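You operate a simulated robot arm through the tools that you are given. There is no shell and no other tool. Be economical: measure what you need, move in short steps, check, and stop when the job is done.

Carry out the task below with a simulated robot arm. There is one attempt and no reset: what you move stays moved.

TASK
Pack the plain, violet and green circles with lime tabs on the lit light box so no dark stripes meet.
Fine: centred, one tab on each lime bar, each circle laid once; look light on, knob at bright; the other circles stay.
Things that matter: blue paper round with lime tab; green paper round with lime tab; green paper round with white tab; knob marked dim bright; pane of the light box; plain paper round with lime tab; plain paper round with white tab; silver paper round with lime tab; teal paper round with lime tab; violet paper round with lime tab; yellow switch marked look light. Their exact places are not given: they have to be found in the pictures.

Only the result counts: the job must be done as asked and must still hold three seconds after the hand-in. Knocking over, shifting, dropping, spilling or breaking anything else fails it.

THE ROBOT
A 6-joint arm with a two-finger parallel gripper on a trunk, on a base that drives. Base frame: it is fixed to the floor where the robot stands at the start and does not move with it; the origin is under the middle of the robot, x ahead of it, y to its left, z up; the surface under the hand at the start is at about z = 860. Units: mm, rad, N and s.
With the tool pointing down near the work surface it reaches from about 320 to 700 mm from the robot's upright axis, wherever it stands. Its first joint turns from -2.897 to 2.897 rad. Places, roughly: green paper round with white tab [2500, -2750, 750]; knob marked dim bright [700, -200, 1000]; pane of the light box [500, -200, 900]; plain paper round with white tab [2500, -2750, 750]; yellow switch marked look light [700, -100, 900]. Payload 4.1 kg.
Tool frame: the origin (TCP) lies between the finger pads and is the grasp point; the fingertips stand 23 mm ahead of it; z points along the fingers, y is the line along which they close. Largest opening 94 mm; finger width 38, thickness 10; the body of the gripper, 54 by 96 mm, starts 39 mm behind the TCP.
Orientation is that of the tool frame in the base frame, as a unit quaternion [x, y, z, w]. With the fingers straight down and closing along the base's y, the tool's x points along the base's -x, its y along +y and its z along -z.

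THE INTERFACE
- The arm moves only by the tool arm_command. Its arguments are lists of equal length, an entry for each row: "gripper": the closure in counts, from 0 (fully open) to 255 (shut); "travel": the shift along the tool's x, y, z in mm, a list of three; "angular": the turn, a rotation vector about the tool's x, y, z in rad, a list of three. In form: {"gripper": [gripper, ...], "travel": [[x, y, z], ...], "angular": [[rx, ry, rz], ...]}. A call has 1 to 10 rows; each row shifts and turns the commanded pose from where the row before left it, along the tool's axes as they then stand. Rows are played at 5 a second. More than 50 mm and 0.15 rad between two rows, or a gripper value outside its range, and nothing of the call is played. A pose out of reach is approached as far as the arm can. The call stops where the force on the tool passes 40 N (or 10 N more than at its start, if that is more) or the arm is blocked; 0.2 s more then pass. The fingers move at their own pace (about 45 mm/s each) and stop on an object; they squeeze with about 38 N. The grip force told is the motor's: it shows also when the fingers shut on nothing. Time passes only in rows, and 0.2 s behind the last, so rows that do not move let the fingers close. It gives the time, the measured TCP pose, the force on the tool (base axes), the opening and the grip force at its end, in the units of the frame above (readings bear some noise), with the torque about the TCP (base axes, N m) and any sound that the robot's microphone picked up, and new pictures: "pictures" is both (left out), scene, wrist or none.
- Cameras (640 x 400 px; columns grow to the right, rows downward): "scene" is now at [-6.1, 103.5, 1535.6]; the picture's right is [-0.76, -0.65, 0.00], its down [-0.45, 0.53, -0.72] and it looks along [0.47, -0.55, -0.69] (base axes); focal length 257 px, centre (320, 200). "wrist" rides on the gripper at [86, 16, -75] in the tool frame; the picture's right is [-0.18, 0.98, 0.00], its down [-0.58, -0.11, -0.81] and it looks along [-0.79, -0.15, 0.59] (tool axes); focal length 243 px, centre (320, 200).
- raise_lower(by): slides the trunk up (or, below 0, down) by that many mm; the arm and the scene camera ride with it, the base frame stays. It gives what a move gives, with no picture.
- drive_base(legs): drives the robot by 1 to 6 legs, each [ahead, turn to the left] in mm and rad, along the robot's own axes; the way and the turn of a leg run together, so that a leg with both is an arc; at most 1500 mm and 3.142 rad a leg. The arm and the cameras ride along, it lands a little off, and it stops where it bumps. It gives what a move gives, and a new picture of the scene camera.
- turn_head(pan, tilt): turns the head with the scene camera to pan (to the left, within 2.705 rad either way) and tilt (down, from -0.506 to 1.204), counted from straight ahead of the robot. It gives what a move gives, and a new picture of the scene camera.
- locate(camera, pixels): for up to 12 pixels [column, row] of the newest picture of that camera ("zoom" is the newest enlarged one), the place [x, y, z] in the base frame of the surface seen there, good to about 2 mm. The clock stands still meanwhile.
- close_up(camera, box): a new picture of the part [left, top, right, bottom] of that camera's present view, enlarged. The clock stands still meanwhile.
- hand_in(): hands the job in; it is judged then, once.

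Work in short steps. Measure before you move; look again where a grasp or a placing could have gone wrong, and mend it. You have 80 turns and 260 pictures in all, those below and enlarged ones among them. Open the gripper and draw the arm clear of the work before you hand the job in, unless the task says otherwise; then end with one line.

The tools are called after "Request:" by a JSON object that holds its "method" and its "body". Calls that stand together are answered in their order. arm_command: Moves the arm, as the interface text tells. Its arguments: {"type":"object","properties":{"gripper":{"type":"array","items":{"type":"number"}},"travel":{"type":"array","items":{"type":"array","items":{"type":"number"}}},"angular":{"type":"array","items":{"type":"array","items":{"type":"number"}}},"pictures":{"type":"string","enum":["both","scene","wrist","none"]}},"required":["gripper","travel","angular"]} The other tools are called the same way: raise_lower (by) slides the trunk up or down; drive_base (legs) drives the base; turn_head (pan, tilt) turns the head that bears the scene camera; locate (camera, pixels) gives the place of the surface under pixels of a picture; close_up (camera, box) takes an enlarged picture of a part of a camera's view; hand_in () hands the job in.

At the start:

```text
clock: 0.0
tool_pos: [278.6, -351.2, 1115.6]
tool_rot: [0.0, 1.0, 0.0, 0.0]
contact_force: [-0.7, 0.3, 0.3]
moment: [0.01, -0.01, 0.0]
width: 93.9
gripper_force: 0.1
trunk travel left (down, up): [-500.0, 90.0]
robot x, y, heading: [3.7, -0.5, 0.0]
head pan, tilt: [-0.866, 0.764]
```

scene: 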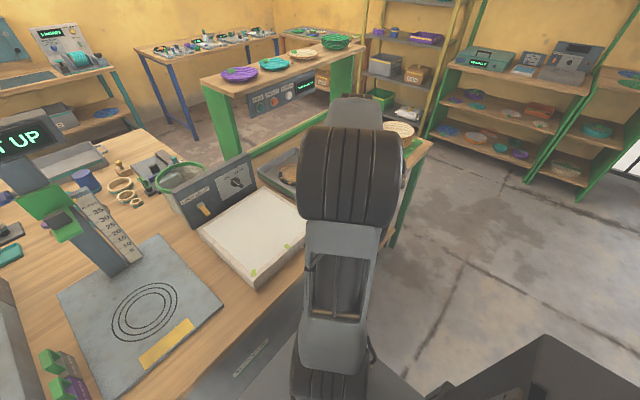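
wrist: 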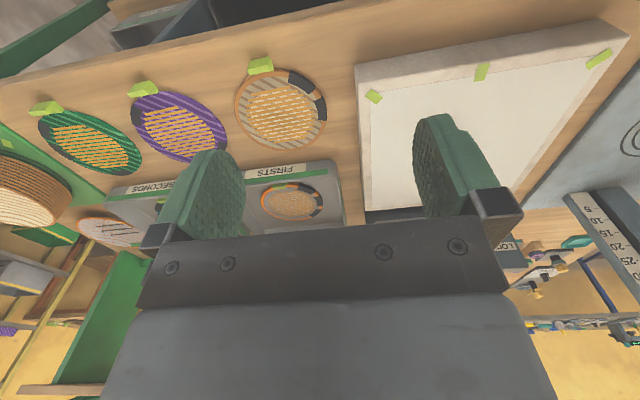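

The wrist picture shows three lime-tabbed rounds (green, violet, plain) and the pane with three lime bars. I look closer at both.

Request:
{"method": "close_up", "body": {"camera": "wrist", "box": [20, 40, 340, 240]}}

Request:
{"method": "close_up", "body": {"camera": "wrist", "box": [340, 10, 640, 230]}}

Request:
{"method": "close_up", "body": {"camera": "scene", "box": [130, 120, 330, 300]}}

Request:
{"method": "locate", "body": {"camera": "wrist", "pixels": [[90, 142], [46, 107], [178, 126], [143, 88], [281, 109], [261, 64], [374, 97], [482, 72], [599, 59], [360, 80], [622, 30], [367, 205]]}}

```text
2.00 times, centred on (180, 140) of wrist
```

zoom: 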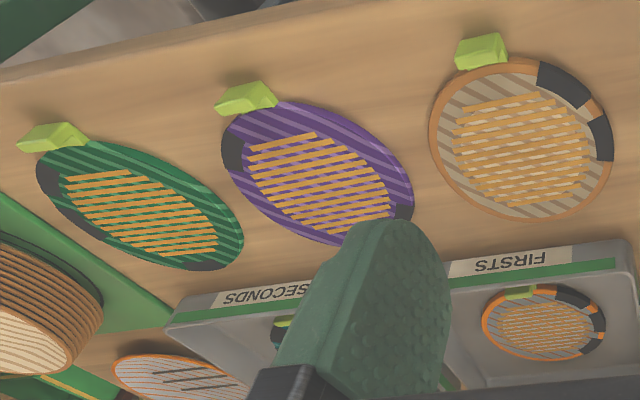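

```text
1.82 times, centred on (490, 120) of wrist
```

zoom: 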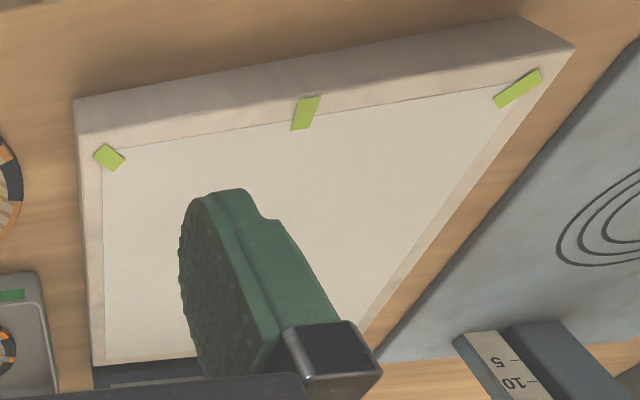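

```text
2.22 times, centred on (230, 210) of scene
```

zoom: 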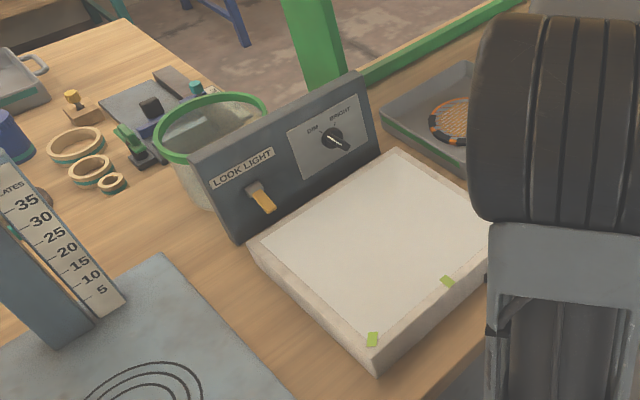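

```text
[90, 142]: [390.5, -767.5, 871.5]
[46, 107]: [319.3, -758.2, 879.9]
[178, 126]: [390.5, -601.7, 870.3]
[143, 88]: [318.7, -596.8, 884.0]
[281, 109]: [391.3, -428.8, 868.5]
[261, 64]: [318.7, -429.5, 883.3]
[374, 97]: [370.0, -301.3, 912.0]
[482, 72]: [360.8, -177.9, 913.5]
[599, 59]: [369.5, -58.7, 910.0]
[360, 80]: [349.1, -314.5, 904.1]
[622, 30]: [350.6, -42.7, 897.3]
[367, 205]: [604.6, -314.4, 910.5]
```

Rounds sit at about x=390, y=-768/-602/-429 with tabs standing toward x≈319. I measure the panel's switch and knob from the scene view, plus outlines of the rounds from the wrist.

Request:
{"method": "locate", "body": {"camera": "scene", "pixels": [[208, 207], [204, 212], [211, 214], [233, 182], [238, 185], [228, 176], [230, 185], [240, 175], [251, 153], [191, 226], [218, 190], [200, 203]]}}

Request:
{"method": "close_up", "body": {"camera": "scene", "box": [180, 140, 280, 230]}}

Request:
{"method": "locate", "body": {"camera": "wrist", "pixels": [[235, 105], [327, 105], [281, 149], [281, 70], [131, 110], [227, 145], [39, 125], [141, 165], [290, 75], [318, 92], [317, 104], [325, 119]]}}

Request:
{"method": "close_up", "body": {"camera": "wrist", "box": [225, 50, 335, 160]}}

Request:
{"method": "close_up", "body": {"camera": "wrist", "box": [25, 75, 235, 180]}}

```text
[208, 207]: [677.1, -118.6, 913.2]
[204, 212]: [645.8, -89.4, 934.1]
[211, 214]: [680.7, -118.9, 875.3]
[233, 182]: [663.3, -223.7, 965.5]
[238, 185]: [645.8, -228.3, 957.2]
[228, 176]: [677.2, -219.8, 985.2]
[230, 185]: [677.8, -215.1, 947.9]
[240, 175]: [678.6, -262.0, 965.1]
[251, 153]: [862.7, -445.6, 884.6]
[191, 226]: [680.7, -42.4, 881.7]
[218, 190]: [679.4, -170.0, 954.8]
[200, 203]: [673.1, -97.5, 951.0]
```

```text
4.44 times, centred on (230, 185) of scene
```

zoom: 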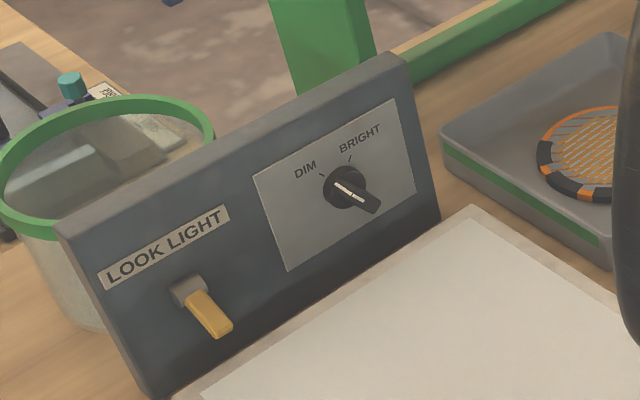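

```text
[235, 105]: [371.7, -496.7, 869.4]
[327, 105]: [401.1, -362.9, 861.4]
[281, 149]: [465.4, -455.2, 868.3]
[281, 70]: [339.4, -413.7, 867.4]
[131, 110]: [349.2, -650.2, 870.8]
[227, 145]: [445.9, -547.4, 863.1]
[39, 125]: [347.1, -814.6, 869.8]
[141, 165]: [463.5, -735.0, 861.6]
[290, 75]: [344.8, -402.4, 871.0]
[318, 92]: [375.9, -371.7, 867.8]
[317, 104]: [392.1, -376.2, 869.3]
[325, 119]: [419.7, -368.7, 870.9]
```

```text
3.64 times, centred on (280, 105) of wrist
```

zoom: 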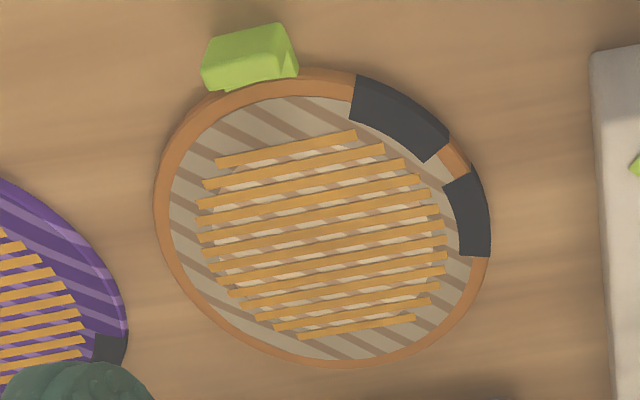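

```text
3.05 times, centred on (130, 128) of wrist
```

zoom: 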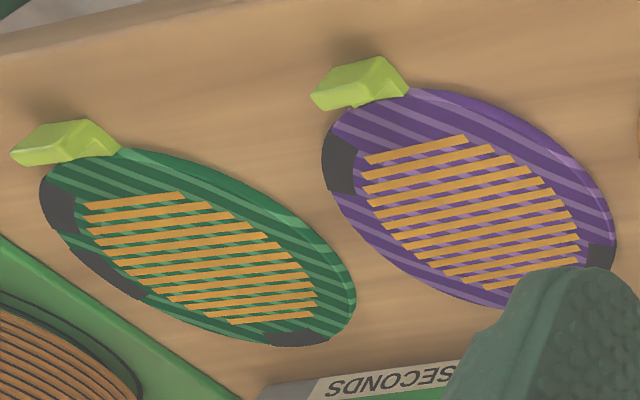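

The zoom shows the dark rim arcs on green and violet. I locate arc ends and rim points there to get centres and arc angles.

Request:
{"method": "locate", "body": {"camera": "zoom", "pixels": [[46, 180], [58, 228], [80, 255], [138, 295], [275, 342], [325, 335], [352, 300], [290, 220], [335, 138], [331, 188], [610, 248], [560, 150]]}}

Request:
{"method": "close_up", "body": {"camera": "wrist", "box": [350, 20, 640, 130]}}

```text
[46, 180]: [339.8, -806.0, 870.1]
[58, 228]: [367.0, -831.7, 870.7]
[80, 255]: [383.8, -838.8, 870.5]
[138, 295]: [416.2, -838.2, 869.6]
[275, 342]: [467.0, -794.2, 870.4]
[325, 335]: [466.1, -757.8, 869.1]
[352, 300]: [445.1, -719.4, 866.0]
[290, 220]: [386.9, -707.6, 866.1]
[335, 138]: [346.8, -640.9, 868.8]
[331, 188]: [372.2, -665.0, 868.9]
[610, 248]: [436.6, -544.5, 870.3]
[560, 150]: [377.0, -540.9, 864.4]
```

```text
2.21 times, centred on (495, 75) of wrist
```

zoom: 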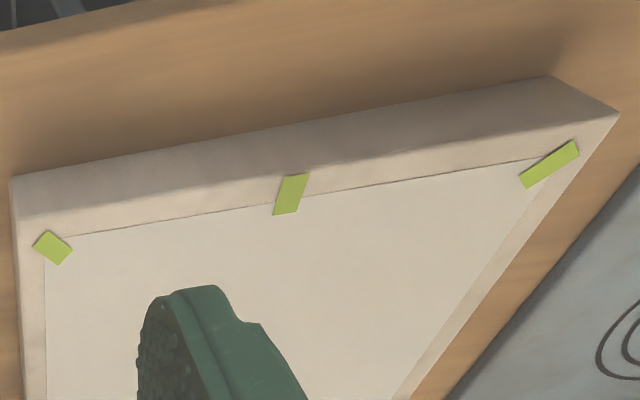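

Now bar ends and pane corners in this zoom.

Request:
{"method": "locate", "body": {"camera": "zoom", "pixels": [[40, 240], [65, 256], [52, 247], [298, 175], [285, 213], [291, 194], [575, 148], [524, 182], [549, 165], [46, 240], [535, 158], [617, 114]]}}

```text
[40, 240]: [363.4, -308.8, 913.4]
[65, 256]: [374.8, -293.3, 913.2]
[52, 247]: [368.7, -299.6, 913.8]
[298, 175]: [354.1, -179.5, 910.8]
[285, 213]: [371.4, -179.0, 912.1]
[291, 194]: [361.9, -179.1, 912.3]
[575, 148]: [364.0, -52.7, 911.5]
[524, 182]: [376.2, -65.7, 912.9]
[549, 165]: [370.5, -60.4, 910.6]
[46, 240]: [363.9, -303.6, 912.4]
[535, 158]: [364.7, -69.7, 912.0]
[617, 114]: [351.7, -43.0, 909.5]
```

Geometry is clear: pane centre ≈(480,-179), bars at 0/±48° from -x. I zoom tighter on the knob and switch.

Request:
{"method": "close_up", "body": {"camera": "scene", "box": [218, 162, 254, 192]}}

Request:
{"method": "locate", "body": {"camera": "zoom", "pixels": [[320, 240], [260, 200], [200, 200], [340, 150], [440, 330], [420, 300], [380, 340]]}}

Request:
{"method": "close_up", "body": {"camera": "scene", "box": [188, 192, 224, 222]}}

```text
13.33 times, centred on (236, 177) of scene
```

zoom: 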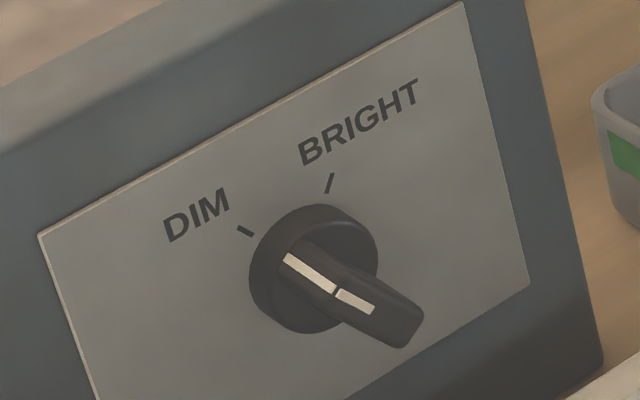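

```text
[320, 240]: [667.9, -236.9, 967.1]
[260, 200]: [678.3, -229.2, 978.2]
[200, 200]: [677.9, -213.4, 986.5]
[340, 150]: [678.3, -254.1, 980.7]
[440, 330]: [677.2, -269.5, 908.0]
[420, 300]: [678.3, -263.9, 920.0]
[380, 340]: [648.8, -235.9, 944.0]
```

```text
13.33 times, centred on (206, 207) of scene
```

zoom: 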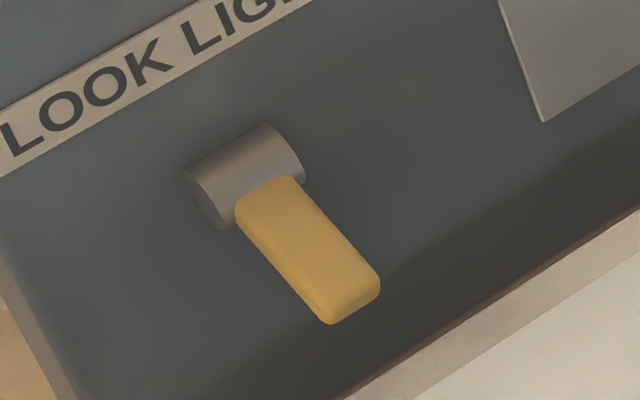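

The knob's white mark points at DIM; the lever hangs down. I locate details of lever and then ticks.

Request:
{"method": "locate", "body": {"camera": "zoom", "pixels": [[215, 180], [270, 145], [265, 200], [300, 250], [340, 300], [360, 290], [250, 220], [325, 318], [375, 280]]}}

Request:
{"method": "close_up", "body": {"camera": "scene", "box": [218, 162, 254, 192]}}

Request:
{"method": "locate", "body": {"camera": "zoom", "pixels": [[240, 227], [252, 235], [332, 175], [327, 192], [290, 258], [330, 288], [370, 308], [410, 310], [400, 345], [330, 315], [315, 270], [345, 250]]}}

```text
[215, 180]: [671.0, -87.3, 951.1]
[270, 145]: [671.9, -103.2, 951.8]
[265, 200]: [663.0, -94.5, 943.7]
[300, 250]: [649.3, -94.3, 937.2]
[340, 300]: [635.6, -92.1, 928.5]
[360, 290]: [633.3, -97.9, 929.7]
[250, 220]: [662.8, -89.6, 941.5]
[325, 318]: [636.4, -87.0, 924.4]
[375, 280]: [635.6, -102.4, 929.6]
```

```text
13.33 times, centred on (236, 177) of scene
```

zoom: 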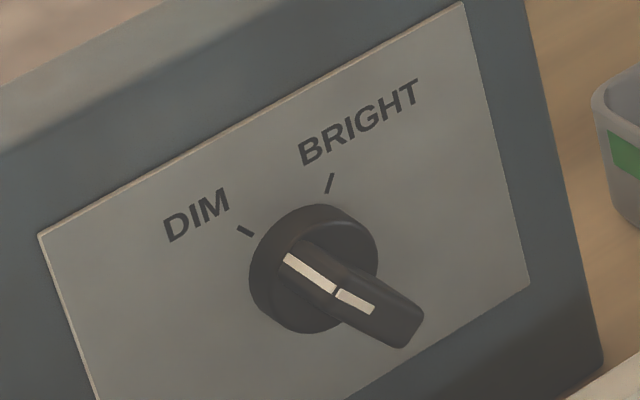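

```text
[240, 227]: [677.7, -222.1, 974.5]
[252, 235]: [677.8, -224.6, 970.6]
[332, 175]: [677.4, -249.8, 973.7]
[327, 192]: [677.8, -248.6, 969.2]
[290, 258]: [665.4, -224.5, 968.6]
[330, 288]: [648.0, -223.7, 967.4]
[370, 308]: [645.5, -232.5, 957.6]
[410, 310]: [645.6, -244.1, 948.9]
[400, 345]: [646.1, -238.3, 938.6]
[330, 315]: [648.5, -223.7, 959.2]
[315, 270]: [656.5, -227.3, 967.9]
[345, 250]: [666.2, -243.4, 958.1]
```

Bar of the knob is at DIM (axis ≈ y -234, z 955; needs 90° clockwise); lever pivot ≈(671,-95,951), tip ≈(636,-95,927) and must be lifted. I move above the lever first.

Request:
{"method": "arm_command", "body": {"gripper": [0, 0, 0, 0, 0, 0, 0, 0, 0, 0], "travel": [[-39, 28.4, 0], [-39, 28.4, 0], [-39, 28.4, 0], [-39, 28.4, 0], [-39, 28.4, 0], [-39, 28.4, 0], [-39, 28.4, 0], [-39, 28.4, 0], [-39, 28.4, 0], [0, 0, 0]], "angular": [[0, 0, 0], [0, 0, 0], [0, 0, 0], [0, 0, 0], [0, 0, 0], [0, 0, 0], [0, 0, 0], [0, 0, 0], [0, -0.15, 0], [0, -0.15, 0]]}}

```text
clock: 2.2
tool_pos: [630.4, -96.4, 1114.9]
tool_rot: [0.0, 0.989, 0.0, 0.151]
contact_force: [0.7, 0.4, -0.4]
moment: [0.02, 0.01, 0.0]
width: 94.0
gripper_force: 0.1
trunk travel left (down, up): [-500.0, 90.0]
robot x, y, heading: [0.5, 3.8, -0.002]
head pan, tilt: [-0.866, 0.764]
```

scene: 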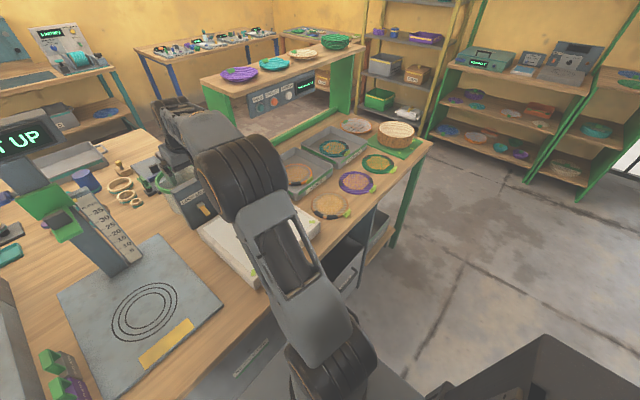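
wrist: 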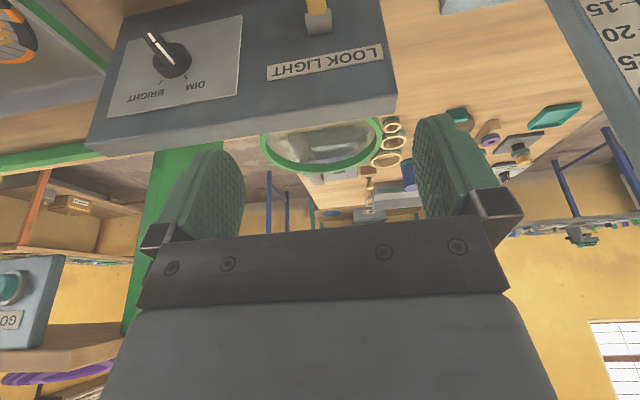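

Pose reached (630,-96,1115). All rounds are now unobstructed in the scene around (325-400,120-215); I zoom on them and on the knob in the wrist view.

Request:
{"method": "close_up", "body": {"camera": "wrist", "box": [90, 0, 250, 120]}}

Request:
{"method": "close_up", "body": {"camera": "scene", "box": [300, 140, 412, 228]}}

```text
3.33 times, centred on (170, 60) of wrist
```

zoom: 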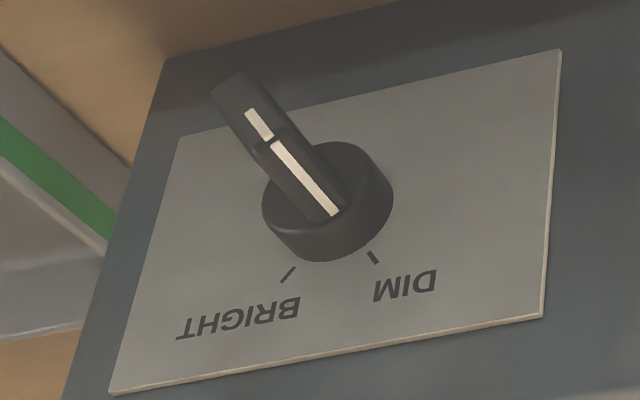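

```text
4.55 times, centred on (356, 184) of scene
```

zoom: 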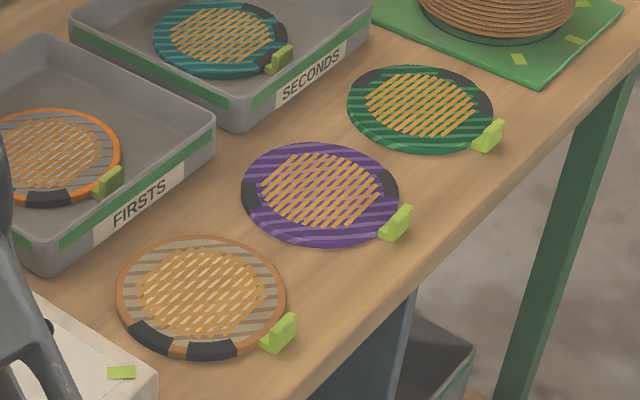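

Now precise zooms per round for arc ends; first violet.

Request:
{"method": "close_up", "body": {"camera": "scene", "box": [338, 167, 378, 197]}}

```text
13.33 times, centred on (358, 182) of scene
```

zoom: 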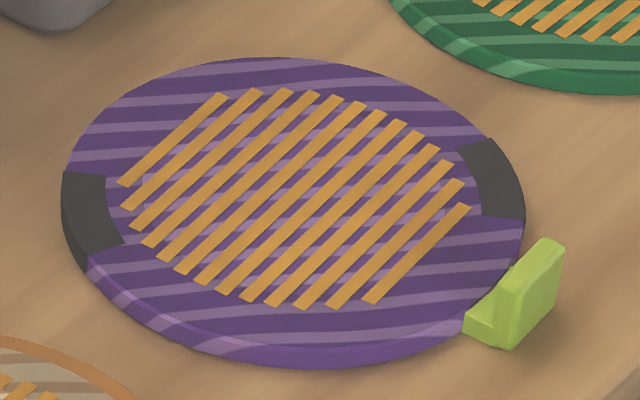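

Request:
{"method": "locate", "body": {"camera": "zoom", "pixels": [[65, 178], [88, 252], [488, 142], [520, 212], [270, 60], [300, 345], [480, 318], [500, 325], [545, 290], [548, 243], [515, 290], [510, 345]]}}

Request:
{"method": "close_up", "body": {"camera": "scene", "box": [372, 147, 416, 180]}}

```text
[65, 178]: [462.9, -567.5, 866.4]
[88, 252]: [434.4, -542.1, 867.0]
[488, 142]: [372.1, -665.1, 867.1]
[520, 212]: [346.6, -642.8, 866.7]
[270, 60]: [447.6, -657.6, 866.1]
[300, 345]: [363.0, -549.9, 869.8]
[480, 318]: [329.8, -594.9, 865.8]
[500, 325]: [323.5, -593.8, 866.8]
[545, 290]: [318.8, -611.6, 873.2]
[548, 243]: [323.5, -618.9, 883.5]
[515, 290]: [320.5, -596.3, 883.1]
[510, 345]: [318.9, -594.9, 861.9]
```

```text
12.12 times, centred on (394, 164) of scene
```

zoom: 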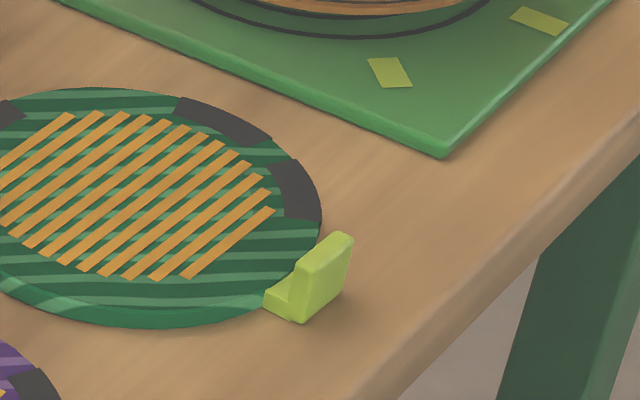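

Tab is an L: a thin upright plate (x≈319–324, y≈-595..-619, top 883). I locate the green's tab and arcs, then plain's.

Request:
{"method": "locate", "body": {"camera": "zoom", "pixels": [[178, 98], [262, 140], [298, 160], [318, 218], [150, 318], [100, 90], [325, 255], [345, 240], [303, 277], [299, 318], [335, 280], [270, 300]]}}

Request:
{"method": "close_up", "body": {"camera": "scene", "box": [320, 185, 370, 222]}}

```text
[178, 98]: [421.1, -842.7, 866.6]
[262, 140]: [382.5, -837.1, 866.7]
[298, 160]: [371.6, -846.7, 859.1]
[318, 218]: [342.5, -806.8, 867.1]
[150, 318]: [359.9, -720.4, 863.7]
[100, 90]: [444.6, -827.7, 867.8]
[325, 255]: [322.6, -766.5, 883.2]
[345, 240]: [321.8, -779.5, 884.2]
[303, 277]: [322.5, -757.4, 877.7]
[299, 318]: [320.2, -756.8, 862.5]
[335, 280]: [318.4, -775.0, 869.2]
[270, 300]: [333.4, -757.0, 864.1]
```

```text
10.81 times, centred on (345, 204) of scene
```

zoom: 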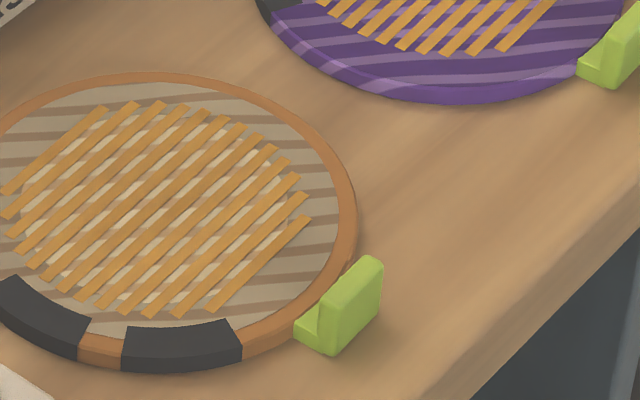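

Request:
{"method": "locate", "body": {"camera": "zoom", "pixels": [[82, 325], [122, 330], [240, 350], [85, 75], [352, 200], [300, 130], [355, 280], [372, 262], [325, 305], [327, 352], [380, 285], [297, 325]]}}

Request:
{"method": "locate", "body": {"camera": "scene", "pixels": [[330, 195], [355, 182], [392, 164], [330, 191], [313, 207]]}}

```text
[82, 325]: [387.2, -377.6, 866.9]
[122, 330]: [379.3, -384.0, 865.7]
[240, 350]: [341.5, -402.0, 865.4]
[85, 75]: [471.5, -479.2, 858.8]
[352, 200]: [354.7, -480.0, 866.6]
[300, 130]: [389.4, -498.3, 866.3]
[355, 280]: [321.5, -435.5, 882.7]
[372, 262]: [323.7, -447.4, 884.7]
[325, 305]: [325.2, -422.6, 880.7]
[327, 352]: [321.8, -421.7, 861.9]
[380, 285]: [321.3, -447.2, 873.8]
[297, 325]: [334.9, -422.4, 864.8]
```

```text
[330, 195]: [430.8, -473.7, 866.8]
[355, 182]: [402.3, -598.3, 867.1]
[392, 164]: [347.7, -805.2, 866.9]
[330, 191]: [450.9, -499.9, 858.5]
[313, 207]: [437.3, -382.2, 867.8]
```

Lever: I descend with open fingers straddling it (y≈-95), target TCP (636,-95,946).

Request:
{"method": "arm_command", "body": {"gripper": [100, 100, 100, 100, 100], "travel": [[11, 0.4, 40.8], [11, 0.4, 40.8], [11, 0.3, 40.8], [11.2, 0.3, 40.8], [0, 0, 0]], "angular": [[0, 0, 0], [0, 0, 0], [0, 0, 0], [0, 0, 0], [0, 0, 0]]}}

```text
clock: 3.4
tool_pos: [637.5, -93.9, 945.4]
tool_rot: [0.0, 0.989, 0.0, 0.15]
contact_force: [-0.4, 0.5, -0.4]
moment: [0.0, 0.05, -0.03]
width: 57.3
gripper_force: 0.1
trunk travel left (down, up): [-500.0, 90.0]
robot x, y, heading: [-0.1, -1.2, -0.0]
head pan, tilt: [-0.866, 0.764]
```

scene: 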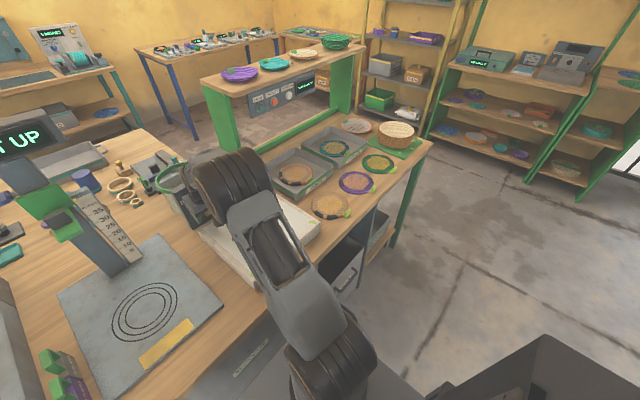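
wrist: 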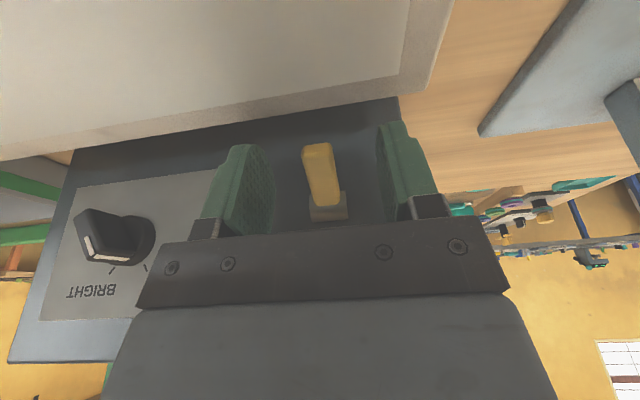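

The lever is between the fingers. Close and lift along the arc.

Request:
{"method": "arm_command", "body": {"gripper": [200, 255, 255, 255, 255, 255, 255, 255, 255], "travel": [[0, 0, 0], [0, 0, 0], [0, 0, 0], [0, 0, 0], [-0.2, 0, -12.5], [-0.2, 0, -12.5], [-7.6, 0, -11.2], [-7.7, 0, -11.2], [0, 0, 0]], "angular": [[0, 0, 0], [0, 0, 0], [0, 0, 0], [0, 0, 0], [0, 0, 0], [0, 0, 0], [0, 0, 0], [0, 0, 0], [0, 0, 0]]}}

```text
clock: 5.4
tool_pos: [637.4, -94.5, 996.8]
tool_rot: [0.0, 0.989, 0.0, 0.149]
contact_force: [1.1, -0.6, 0.1]
moment: [-0.01, 0.0, -0.01]
width: 0.0
gripper_force: 42.3
trunk travel left (down, up): [-500.0, 90.0]
robot x, y, heading: [-1.3, -2.4, -0.001]
head pan, tilt: [-0.866, 0.764]
```

scene: 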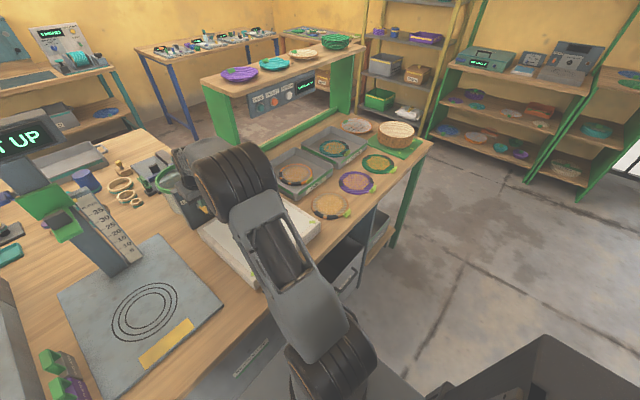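
wrist: 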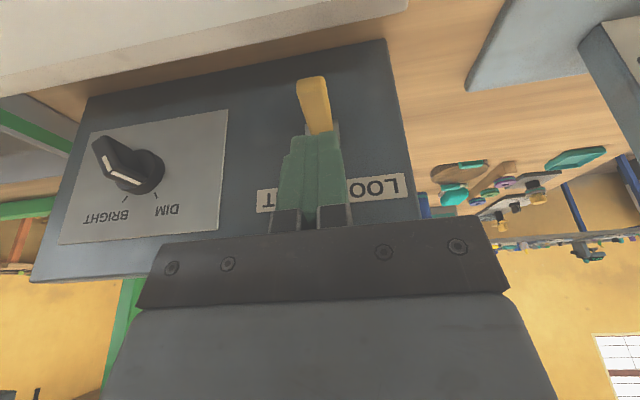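

The fingers slipped off; the lever is still down. I reopen, reduce the pitch to 0.15 and go a little deeper for a fuller grip.

Request:
{"method": "arm_command", "body": {"gripper": [100, 100, 100, 100, 100, 100, 200, 255, 255, 255], "travel": [[0, 0, 0], [0, 0, 0], [0, 0, 0], [2.3, 0, 27.8], [2.4, 0, 27.9], [0, 0, 0], [0, 0, 0], [0, 0, 0], [0, 0, 0], [0, 0, 0]], "angular": [[0, 0.15, 0], [0, 0, 0], [0, 0, 0], [0, 0, 0], [0, 0, 0], [0, 0, 0], [0, 0, 0], [0, 0, 0], [0, 0, 0], [0, 0, 0]], "pictures": "wrist"}}

```text
clock: 7.6
tool_pos: [638.8, -95.1, 943.0]
tool_rot: [0.001, 0.997, 0.0, 0.076]
contact_force: [-12.7, -11.6, 15.0]
moment: [-0.5, -1.06, -0.43]
width: 15.8
gripper_force: 45.7
trunk travel left (down, up): [-500.0, 90.0]
robot x, y, heading: [-4.0, 0.9, -0.005]
head pan, tilt: [-0.866, 0.764]
```

wrist: 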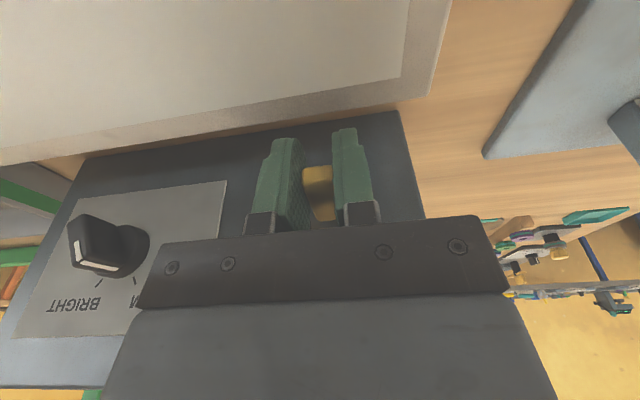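

Gripped (15.8 mm). Lift in small steps.

Request:
{"method": "arm_command", "body": {"gripper": [255, 255, 255, 255, 255, 255, 255, 255, 255], "travel": [[0.6, 0, -5.9], [0.6, 0, -5.9], [0.6, 0, -5.9], [0.6, 0, -5.9], [-2.3, 0, -5.5], [-2.3, 0, -5.5], [-2.3, 0, -5.5], [-2.3, 0, -5.5], [0, 0, 0]], "angular": [[0, 0, 0], [0, 0, 0], [0, 0, 0], [0, 0, 0], [0, 0, 0], [0, 0, 0], [0, 0, 0], [0, 0, 0], [0, 0, 0]]}}

```text
clock: 9.1
tool_pos: [638.0, -94.7, 969.5]
tool_rot: [0.0, 0.998, 0.0, 0.07]
contact_force: [10.9, -3.5, -9.5]
moment: [-0.29, 0.13, -0.11]
width: 16.1
gripper_force: 45.2
trunk travel left (down, up): [-500.0, 90.0]
robot x, y, heading: [-0.4, 0.8, -0.007]
head pan, tilt: [-0.866, 0.764]
heard: click
stopped in row 7: the force on the tool passed its limit at 43 N (the readings are from after the stop); the commanded pose is now the measured one
```

scene: 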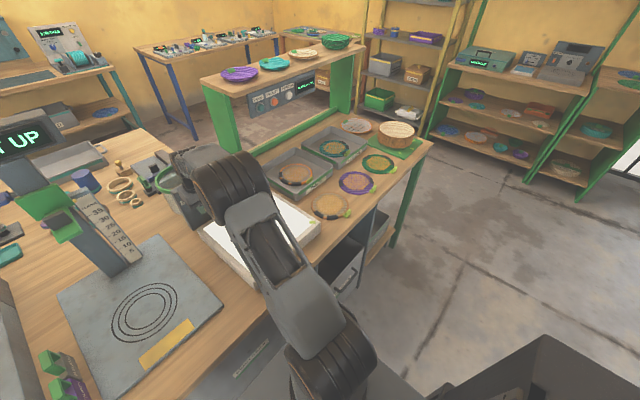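
wrist: 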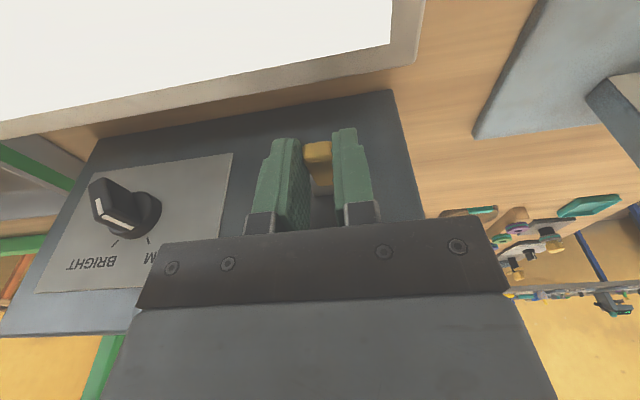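

Click heard and the pane is lit. Release, rise, and move over the knob (y≈-234).

Request:
{"method": "arm_command", "body": {"gripper": [100, 100, 100, 100, 100, 100, 100, 100], "travel": [[0, 0, 0], [0, 0, 0], [-4.5, 0, -29.6], [-4.5, 0, -29.6], [0, -46.5, 0], [0, -46.5, 0], [0, -46.5, 0], [0, 0, 0]], "angular": [[0, 0, 0], [0, 0, 0], [0, 0, 0], [0, 0, 0], [0, 0, 0], [0, 0, 0], [0, 0, 0], [0, 0, 0]], "pictures": "wrist"}}

```text
clock: 10.9
tool_pos: [639.3, -233.3, 1029.5]
tool_rot: [0.0, 0.998, 0.0, 0.07]
contact_force: [-0.4, -0.2, -0.7]
moment: [0.02, 0.02, -0.02]
width: 57.3
gripper_force: 0.1
trunk travel left (down, up): [-500.0, 90.0]
robot x, y, heading: [0.5, 0.4, -0.0]
head pan, tilt: [-0.866, 0.764]
```

wrist: 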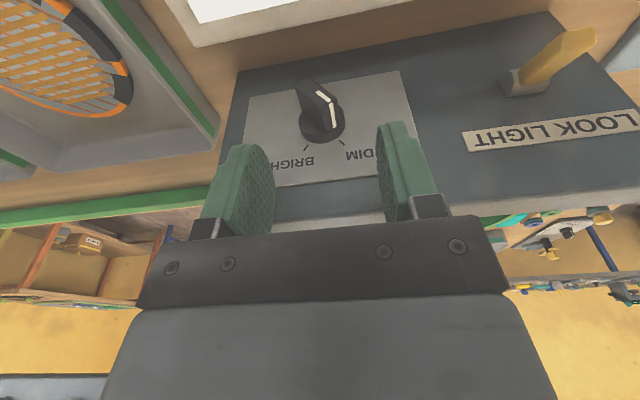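

Knob is centred between the open fingers. Descend to TCP z≈955 and close, aligning the bar.

Request:
{"method": "arm_command", "body": {"gripper": [100, 100, 100, 180, 255, 255, 255], "travel": [[3.8, 0, 37], [3.8, 0, 37.2], [0, 0, 0], [0, 0, 0], [0, 0, 0], [0, 0, 0], [0, 0, 0]], "angular": [[0, 0, 0], [0, 0, 0], [0, 0, 0], [0, 0, 0], [0, 0, 0], [0, 0, 0], [0, 0, 0]], "pictures": "wrist"}}

```text
clock: 11.5
tool_pos: [646.0, -234.5, 976.9]
tool_rot: [0.0, 0.996, -0.005, 0.088]
contact_force: [-1.9, -0.3, 16.1]
moment: [0.26, -0.65, 0.06]
width: 57.2
gripper_force: 0.1
trunk travel left (down, up): [-500.0, 90.0]
robot x, y, heading: [-0.4, -2.0, -0.005]
head pan, tilt: [-0.866, 0.764]
stopped in row 3: the force on the tool passed its limit at 50 N (the readings are from after the stop); the commanded pose is now the measured one
```

wrist: 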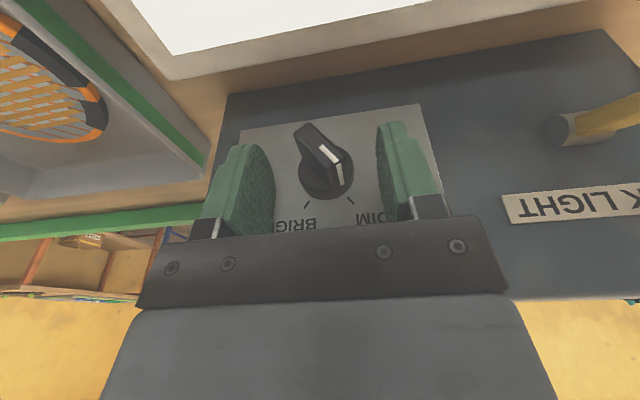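

The gripper body touched the panel top. I rise, pitch more (to ≈0.48) so the body clears the panel.

Request:
{"method": "arm_command", "body": {"gripper": [100, 100, 100, 100], "travel": [[-3, 0, -30], [12, 0, 0], [0, 0, 0], [0, 0, 0]], "angular": [[0, 0, 0], [0, -0.15, 0], [0, -0.15, 0], [0, 0, 0]], "pictures": "wrist"}}

Request:
{"method": "locate", "body": {"camera": "wrist", "pixels": [[250, 30], [420, 20]]}}

```text
clock: 12.5
tool_pos: [633.4, -235.0, 999.2]
tool_rot: [0.0, 0.973, -0.003, 0.232]
contact_force: [-0.3, 0.1, 0.1]
moment: [0.02, 0.0, 0.02]
width: 57.4
gripper_force: 0.1
trunk travel left (down, up): [-500.0, 90.0]
robot x, y, heading: [-0.4, -0.7, 0.0]
head pan, tilt: [-0.866, 0.764]
```

wrist: 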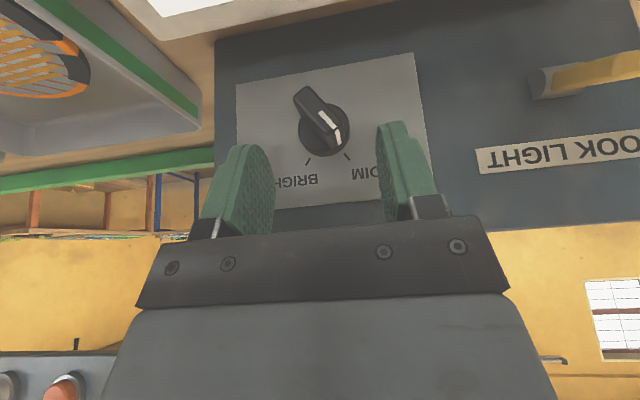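

```text
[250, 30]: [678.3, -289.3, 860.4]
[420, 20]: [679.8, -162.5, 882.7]
```

Panel unmoved. Descend to (638,-235,956) and close on the bar.

Request:
{"method": "arm_command", "body": {"gripper": [100, 100, 100, 180, 255, 255, 255, 255], "travel": [[7.5, 0, 20.3], [7.5, 0, 20.3], [0, 0, 0], [0, 0, 0], [0, 0, 0], [0, 0, 0], [0, 0, 0], [0, 0, 0]], "angular": [[0, 0, 0], [0, 0, 0], [0, 0, 0], [0, 0, 0], [0, 0, 0], [0, 0, 0], [0, 0, 0], [0, 0, 0]], "pictures": "wrist"}}

```text
clock: 14.3
tool_pos: [638.3, -235.9, 957.3]
tool_rot: [0.0, 0.973, -0.004, 0.232]
contact_force: [0.1, 0.2, -0.1]
moment: [-0.02, -0.17, 0.01]
width: 12.8
gripper_force: 44.8
trunk travel left (down, up): [-500.0, 90.0]
robot x, y, heading: [0.4, -1.4, -0.001]
head pan, tilt: [-0.866, 0.764]
```

wrist: 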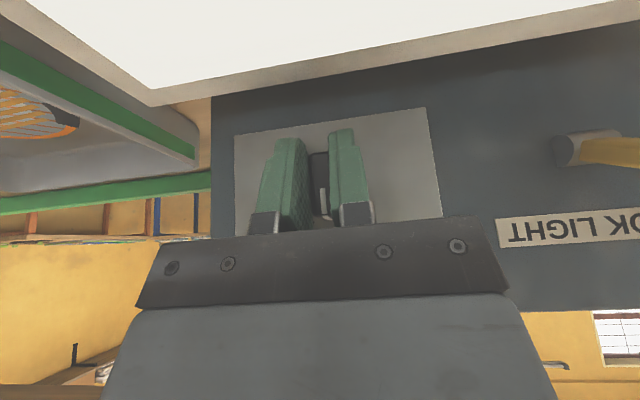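

Bar gripped and vertical. Rotate about base x by ≈0.79 rad clockwise to BRIGHT.

Request:
{"method": "arm_command", "body": {"gripper": [255, 255, 255, 255, 255, 255, 255], "travel": [[0, 0, 0], [0, 0, 0], [0, 0, 0], [0, 0, 0], [0, 0, 0], [0, 0, 0], [0, 0, 0]], "angular": [[-0.117, 0, 0.059], [-0.117, 0, 0.059], [-0.117, 0, 0.059], [-0.117, 0, 0.059], [-0.117, 0, 0.059], [-0.117, 0, 0.059], [0, 0, 0]], "pictures": "wrist"}}

```text
clock: 15.9
tool_pos: [637.9, -236.9, 956.3]
tool_rot: [0.089, 0.9, 0.37, 0.215]
contact_force: [-3.6, -11.9, -6.6]
moment: [-1.68, 0.06, -0.1]
width: 18.1
gripper_force: 45.9
trunk travel left (down, up): [-500.0, 90.0]
robot x, y, heading: [-1.2, -1.3, -0.003]
head pan, tilt: [-0.866, 0.764]
```

wrist: 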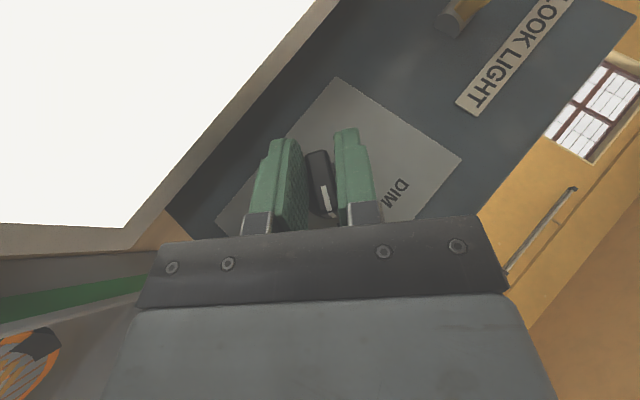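

Knob resisted near the end (likely its stop). I open, withdraw straight up the tool axis, and look.

Request:
{"method": "arm_command", "body": {"gripper": [120, 120, 120, 120, 120], "travel": [[0, 0, 0], [0, 0, 0], [0, 0, -30], [0, 0, -40], [0, 0, 0]], "angular": [[0, 0, 0], [0, 0, 0], [0, 0, 0], [0, 0, 0], [0, 0, 0]]}}

Request:
{"method": "close_up", "body": {"camera": "wrist", "box": [200, 30, 480, 200]}}

```text
clock: 17.1
tool_pos: [606.9, -279.2, 1001.9]
tool_rot: [0.089, 0.9, 0.369, 0.216]
contact_force: [0.1, 0.4, -0.7]
moment: [-0.05, 0.04, -0.01]
width: 49.7
gripper_force: 0.0
trunk travel left (down, up): [-500.0, 90.0]
robot x, y, heading: [-4.0, 1.2, -0.001]
head pan, tilt: [-0.866, 0.764]
```

scene: 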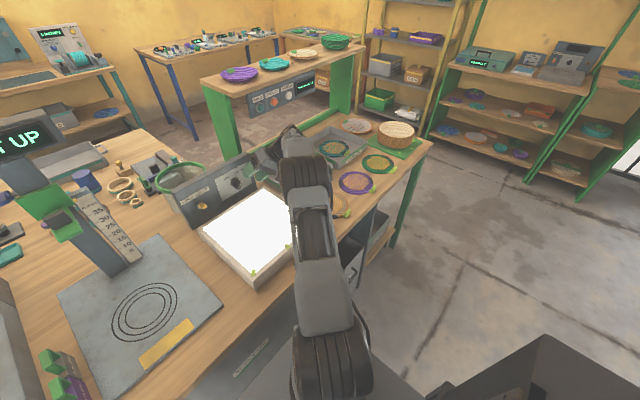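
wrist: 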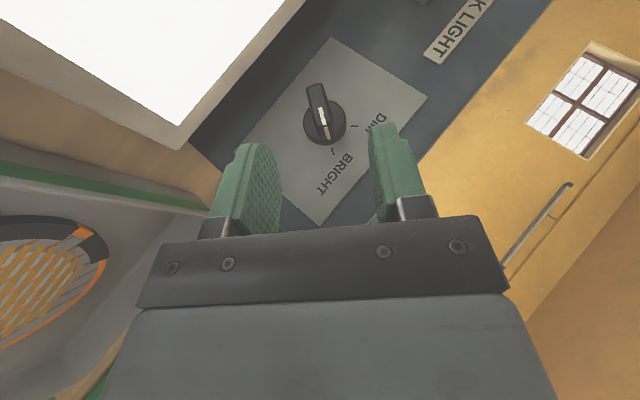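

```text
2.29 times, centred on (340, 115) of wrist
```

zoom: 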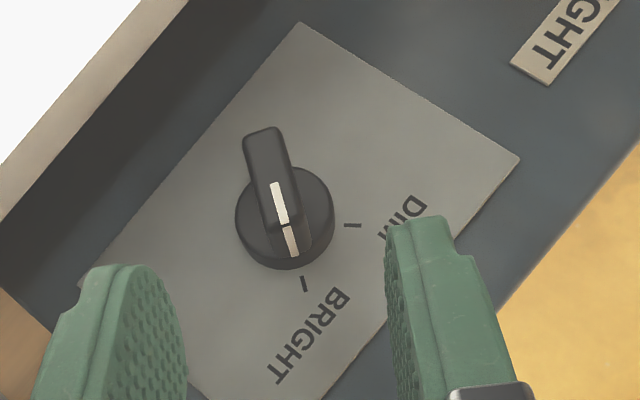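

The mark lines up with BRIGHT and the pane is bright. I check the knob and pane from the scene camera and re-measure the bars now.

Request:
{"method": "close_up", "body": {"camera": "scene", "box": [188, 150, 304, 290]}}

Request:
{"method": "locate", "body": {"camera": "scene", "pixels": [[253, 272], [288, 246], [204, 236], [262, 195], [246, 250]]}}

```text
2.86 times, centred on (246, 220) of scene
```

zoom: 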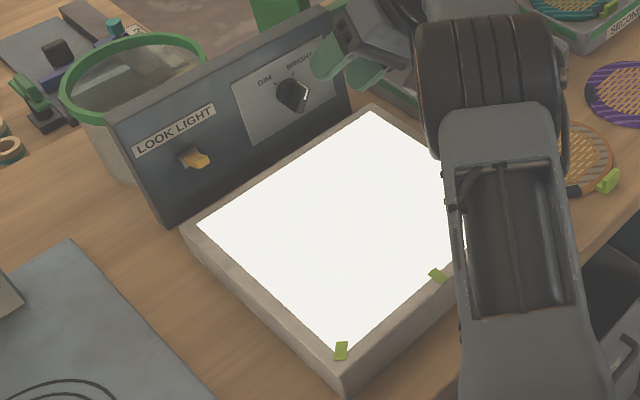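

```text
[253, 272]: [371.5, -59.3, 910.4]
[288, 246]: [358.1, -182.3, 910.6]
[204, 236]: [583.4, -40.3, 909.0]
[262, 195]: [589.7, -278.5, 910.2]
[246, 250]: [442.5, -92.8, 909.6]
```

Request:
{"method": "locate", "body": {"camera": "zoom", "pixels": [[199, 223], [372, 112], [338, 350], [182, 228], [373, 104], [345, 363], [430, 278], [446, 273], [334, 358], [346, 343]]}}

```text
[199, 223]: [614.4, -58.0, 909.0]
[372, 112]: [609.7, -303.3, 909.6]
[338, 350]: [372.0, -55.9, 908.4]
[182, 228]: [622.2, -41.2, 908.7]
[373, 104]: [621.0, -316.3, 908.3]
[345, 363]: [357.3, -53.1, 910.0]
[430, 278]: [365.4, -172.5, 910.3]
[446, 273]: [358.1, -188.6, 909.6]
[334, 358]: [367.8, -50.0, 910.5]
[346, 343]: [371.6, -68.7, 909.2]
```

Knob and switch are done; pane centre ≈(487,-179.5), bars at 0 and ±45.6°. Now retract and restore the straight-down tool pose.

Request:
{"method": "arm_command", "body": {"gripper": [0, 0, 0, 0, 0, 0, 0, 0, 0, 0], "travel": [[0, 0, -45], [0, 0, -40], [0, 0, 0], [0, 0, 0], [0, 0, 0], [0, 0, 0], [0, 0, 0], [0, 0, 0], [0, 0, 0], [0, 0, 0]], "angular": [[0, 0, 0], [0.117, 0, -0.059], [0.117, 0, -0.059], [0.117, 0, -0.059], [0.117, 0, -0.059], [0.117, 0, -0.059], [0.117, 0, -0.059], [0, 0.15, 0], [0, 0.15, 0], [0, 0.15, 0]], "pictures": "none"}}

```text
clock: 19.3
tool_pos: [567.7, -331.5, 1055.6]
tool_rot: [0.002, 1.0, -0.004, 0.008]
contact_force: [0.1, 0.2, -0.7]
moment: [0.02, 0.01, 0.03]
width: 94.2
gripper_force: 0.1
trunk travel left (down, up): [-500.0, 90.0]
robot x, y, heading: [-2.5, 1.5, 0.003]
head pan, tilt: [-0.866, 0.764]
```

Retract toward (330,-331,1130) before driving.

Request:
{"method": "arm_command", "body": {"gripper": [0, 0, 0, 0, 0], "travel": [[46, 0, -15], [46, 0, -15], [46, 0, -15], [46, 0, -15], [46, 0, -15]], "angular": [[0, 0, 0], [0, -0.016, 0], [0, 0, 0], [0, 0, 0], [0, 0, 0]], "pictures": "none"}}

Request:
{"method": "drive_base", "body": {"legs": [[-250, 0], [0, -1.571], [330, 0], [0, 1.571], [230, 0]]}}

```text
clock: 20.5
tool_pos: [334.3, -330.7, 1126.6]
tool_rot: [0.001, 1.0, -0.004, 0.018]
contact_force: [0.1, 0.0, 0.6]
moment: [-0.02, -0.01, 0.01]
width: 93.8
gripper_force: 0.0
trunk travel left (down, up): [-500.0, 90.0]
robot x, y, heading: [-1.5, -0.3, 0.003]
head pan, tilt: [-0.866, 0.764]
```

```text
clock: 33.1
tool_pos: [337.1, -624.7, 1127.4]
tool_rot: [-0.032, 0.999, -0.003, 0.017]
contact_force: [0.2, 0.1, -0.6]
moment: [0.0, 0.0, -0.03]
width: 94.1
gripper_force: 0.0
trunk travel left (down, up): [-500.0, 90.0]
robot x, y, heading: [-18.7, -318.7, 0.063]
head pan, tilt: [-0.866, 0.764]
```

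scene: 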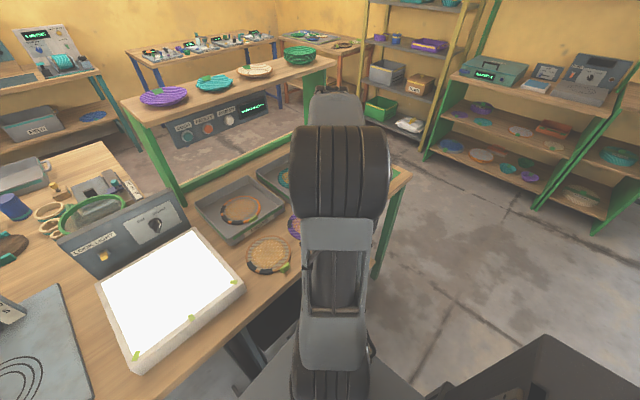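

Robot is now at (-19,-319), heading 0.063. I level the tool and roll it about 90° so the fingers close along x.

Request:
{"method": "arm_command", "body": {"gripper": [0, 0, 0, 0, 0, 0, 0, 0, 0, 0], "travel": [[0, 0, 0], [0, 0, 0], [0, 0, 0], [0, 0, 0], [0, 0, 0], [0, 0, 0], [0, 0, 0], [0, 0, 0], [0, 0, 0], [0, 0, 0]], "angular": [[0, 0.035, 0.14], [0, 0, 0.149], [0, 0, 0.149], [0, 0, 0.149], [0, 0, 0.149], [0, 0, 0.149], [0, 0, 0.149], [0, 0, 0.149], [0, 0, 0.149], [0, 0, 0.149]], "pictures": "wrist"}}

```text
clock: 35.3
tool_pos: [338.1, -625.5, 1125.4]
tool_rot: [0.652, 0.758, -0.002, 0.003]
contact_force: [-0.8, -0.7, 0.1]
moment: [0.02, -0.02, 0.02]
width: 94.0
gripper_force: 0.0
trunk travel left (down, up): [-500.0, 90.0]
robot x, y, heading: [-19.4, -314.0, 0.067]
head pan, tilt: [-0.866, 0.764]
```

wrist: 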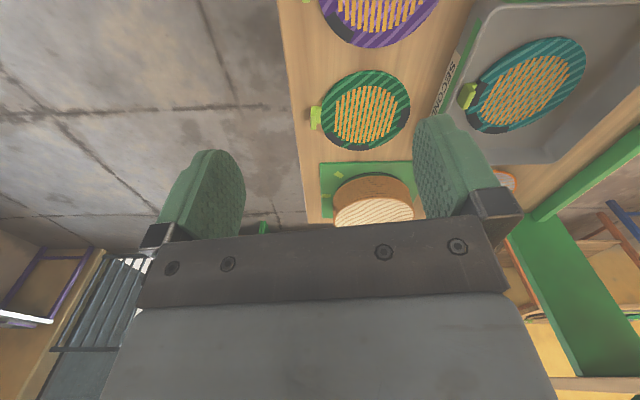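

Roll works. Add the last 0.15 rad and move above the plain round's tab (321.5,-435,965).

Request:
{"method": "arm_command", "body": {"gripper": [120, 120, 120, 120, 120, 120, 120, 120, 120], "travel": [[0, 0, 0], [47.5, -4.1, 0], [47.5, -4.1, 0], [47.5, -4.1, 0], [47.5, -4.1, 0], [0, 0, 40], [0, 0, 40], [0, 0, 40], [0, 0, 40]], "angular": [[0, 0, 0.149], [0, 0, 0], [0, 0, 0], [0, 0, 0], [0, 0, 0], [0, 0, 0], [0, 0, 0], [0, 0, 0], [0, 0, 0]], "pictures": "wrist"}}

Request:
{"method": "close_up", "body": {"camera": "wrist", "box": [200, 100, 480, 250]}}

```text
clock: 37.3
tool_pos: [322.6, -438.8, 965.2]
tool_rot: [0.705, 0.709, -0.001, 0.002]
contact_force: [0.4, 0.4, -1.1]
moment: [0.01, 0.01, 0.01]
width: 49.8
gripper_force: 0.1
trunk travel left (down, up): [-500.0, 90.0]
robot x, y, heading: [-17.5, -317.0, 0.068]
head pan, tilt: [-0.866, 0.764]
```

wrist: 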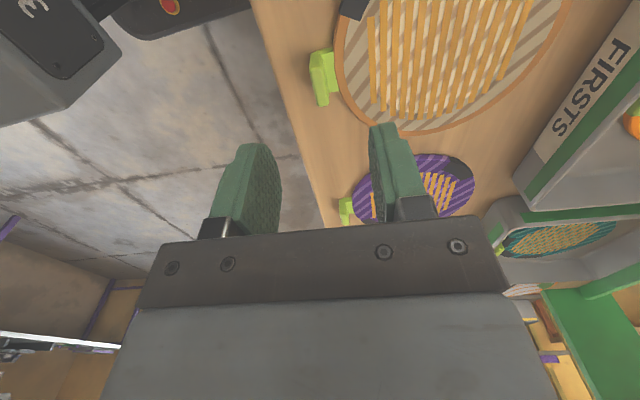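

```text
2.29 times, centred on (340, 175) of wrist
```

zoom: 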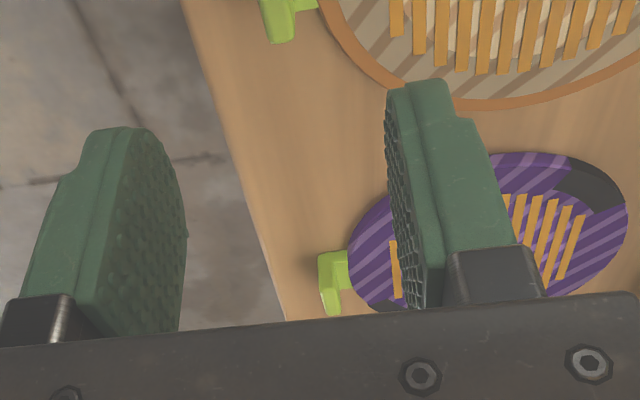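

Tab is at (320,77) in the wrist view; I zoom and locate plate edges and rim points to get the exact offset.

Request:
{"method": "close_up", "body": {"camera": "wrist", "box": [290, 0, 580, 145]}}

Request:
{"method": "locate", "body": {"camera": "zoom", "pixels": [[50, 120], [70, 112], [65, 170], [65, 225], [92, 205], [75, 150], [55, 180], [100, 130], [190, 250], [260, 278], [500, 150], [450, 220]]}}

```text
2.21 times, centred on (435, 72) of wrist
```

zoom: 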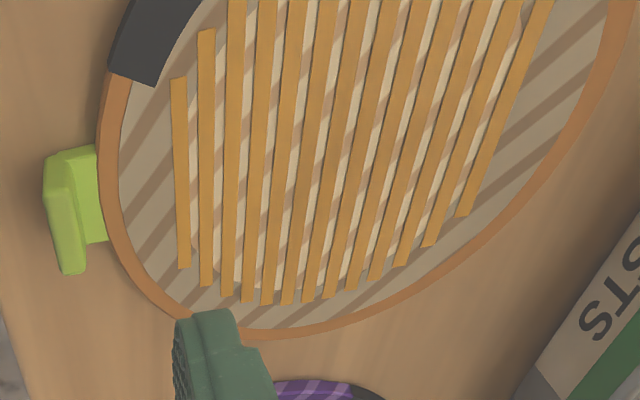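

```text
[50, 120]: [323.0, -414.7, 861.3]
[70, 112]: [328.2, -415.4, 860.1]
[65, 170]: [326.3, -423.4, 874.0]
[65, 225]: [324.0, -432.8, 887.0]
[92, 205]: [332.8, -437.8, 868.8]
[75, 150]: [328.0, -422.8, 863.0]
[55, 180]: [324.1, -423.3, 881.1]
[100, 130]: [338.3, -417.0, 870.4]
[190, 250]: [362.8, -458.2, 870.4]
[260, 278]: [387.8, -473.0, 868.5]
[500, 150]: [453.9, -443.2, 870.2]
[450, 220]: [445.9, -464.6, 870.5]
```

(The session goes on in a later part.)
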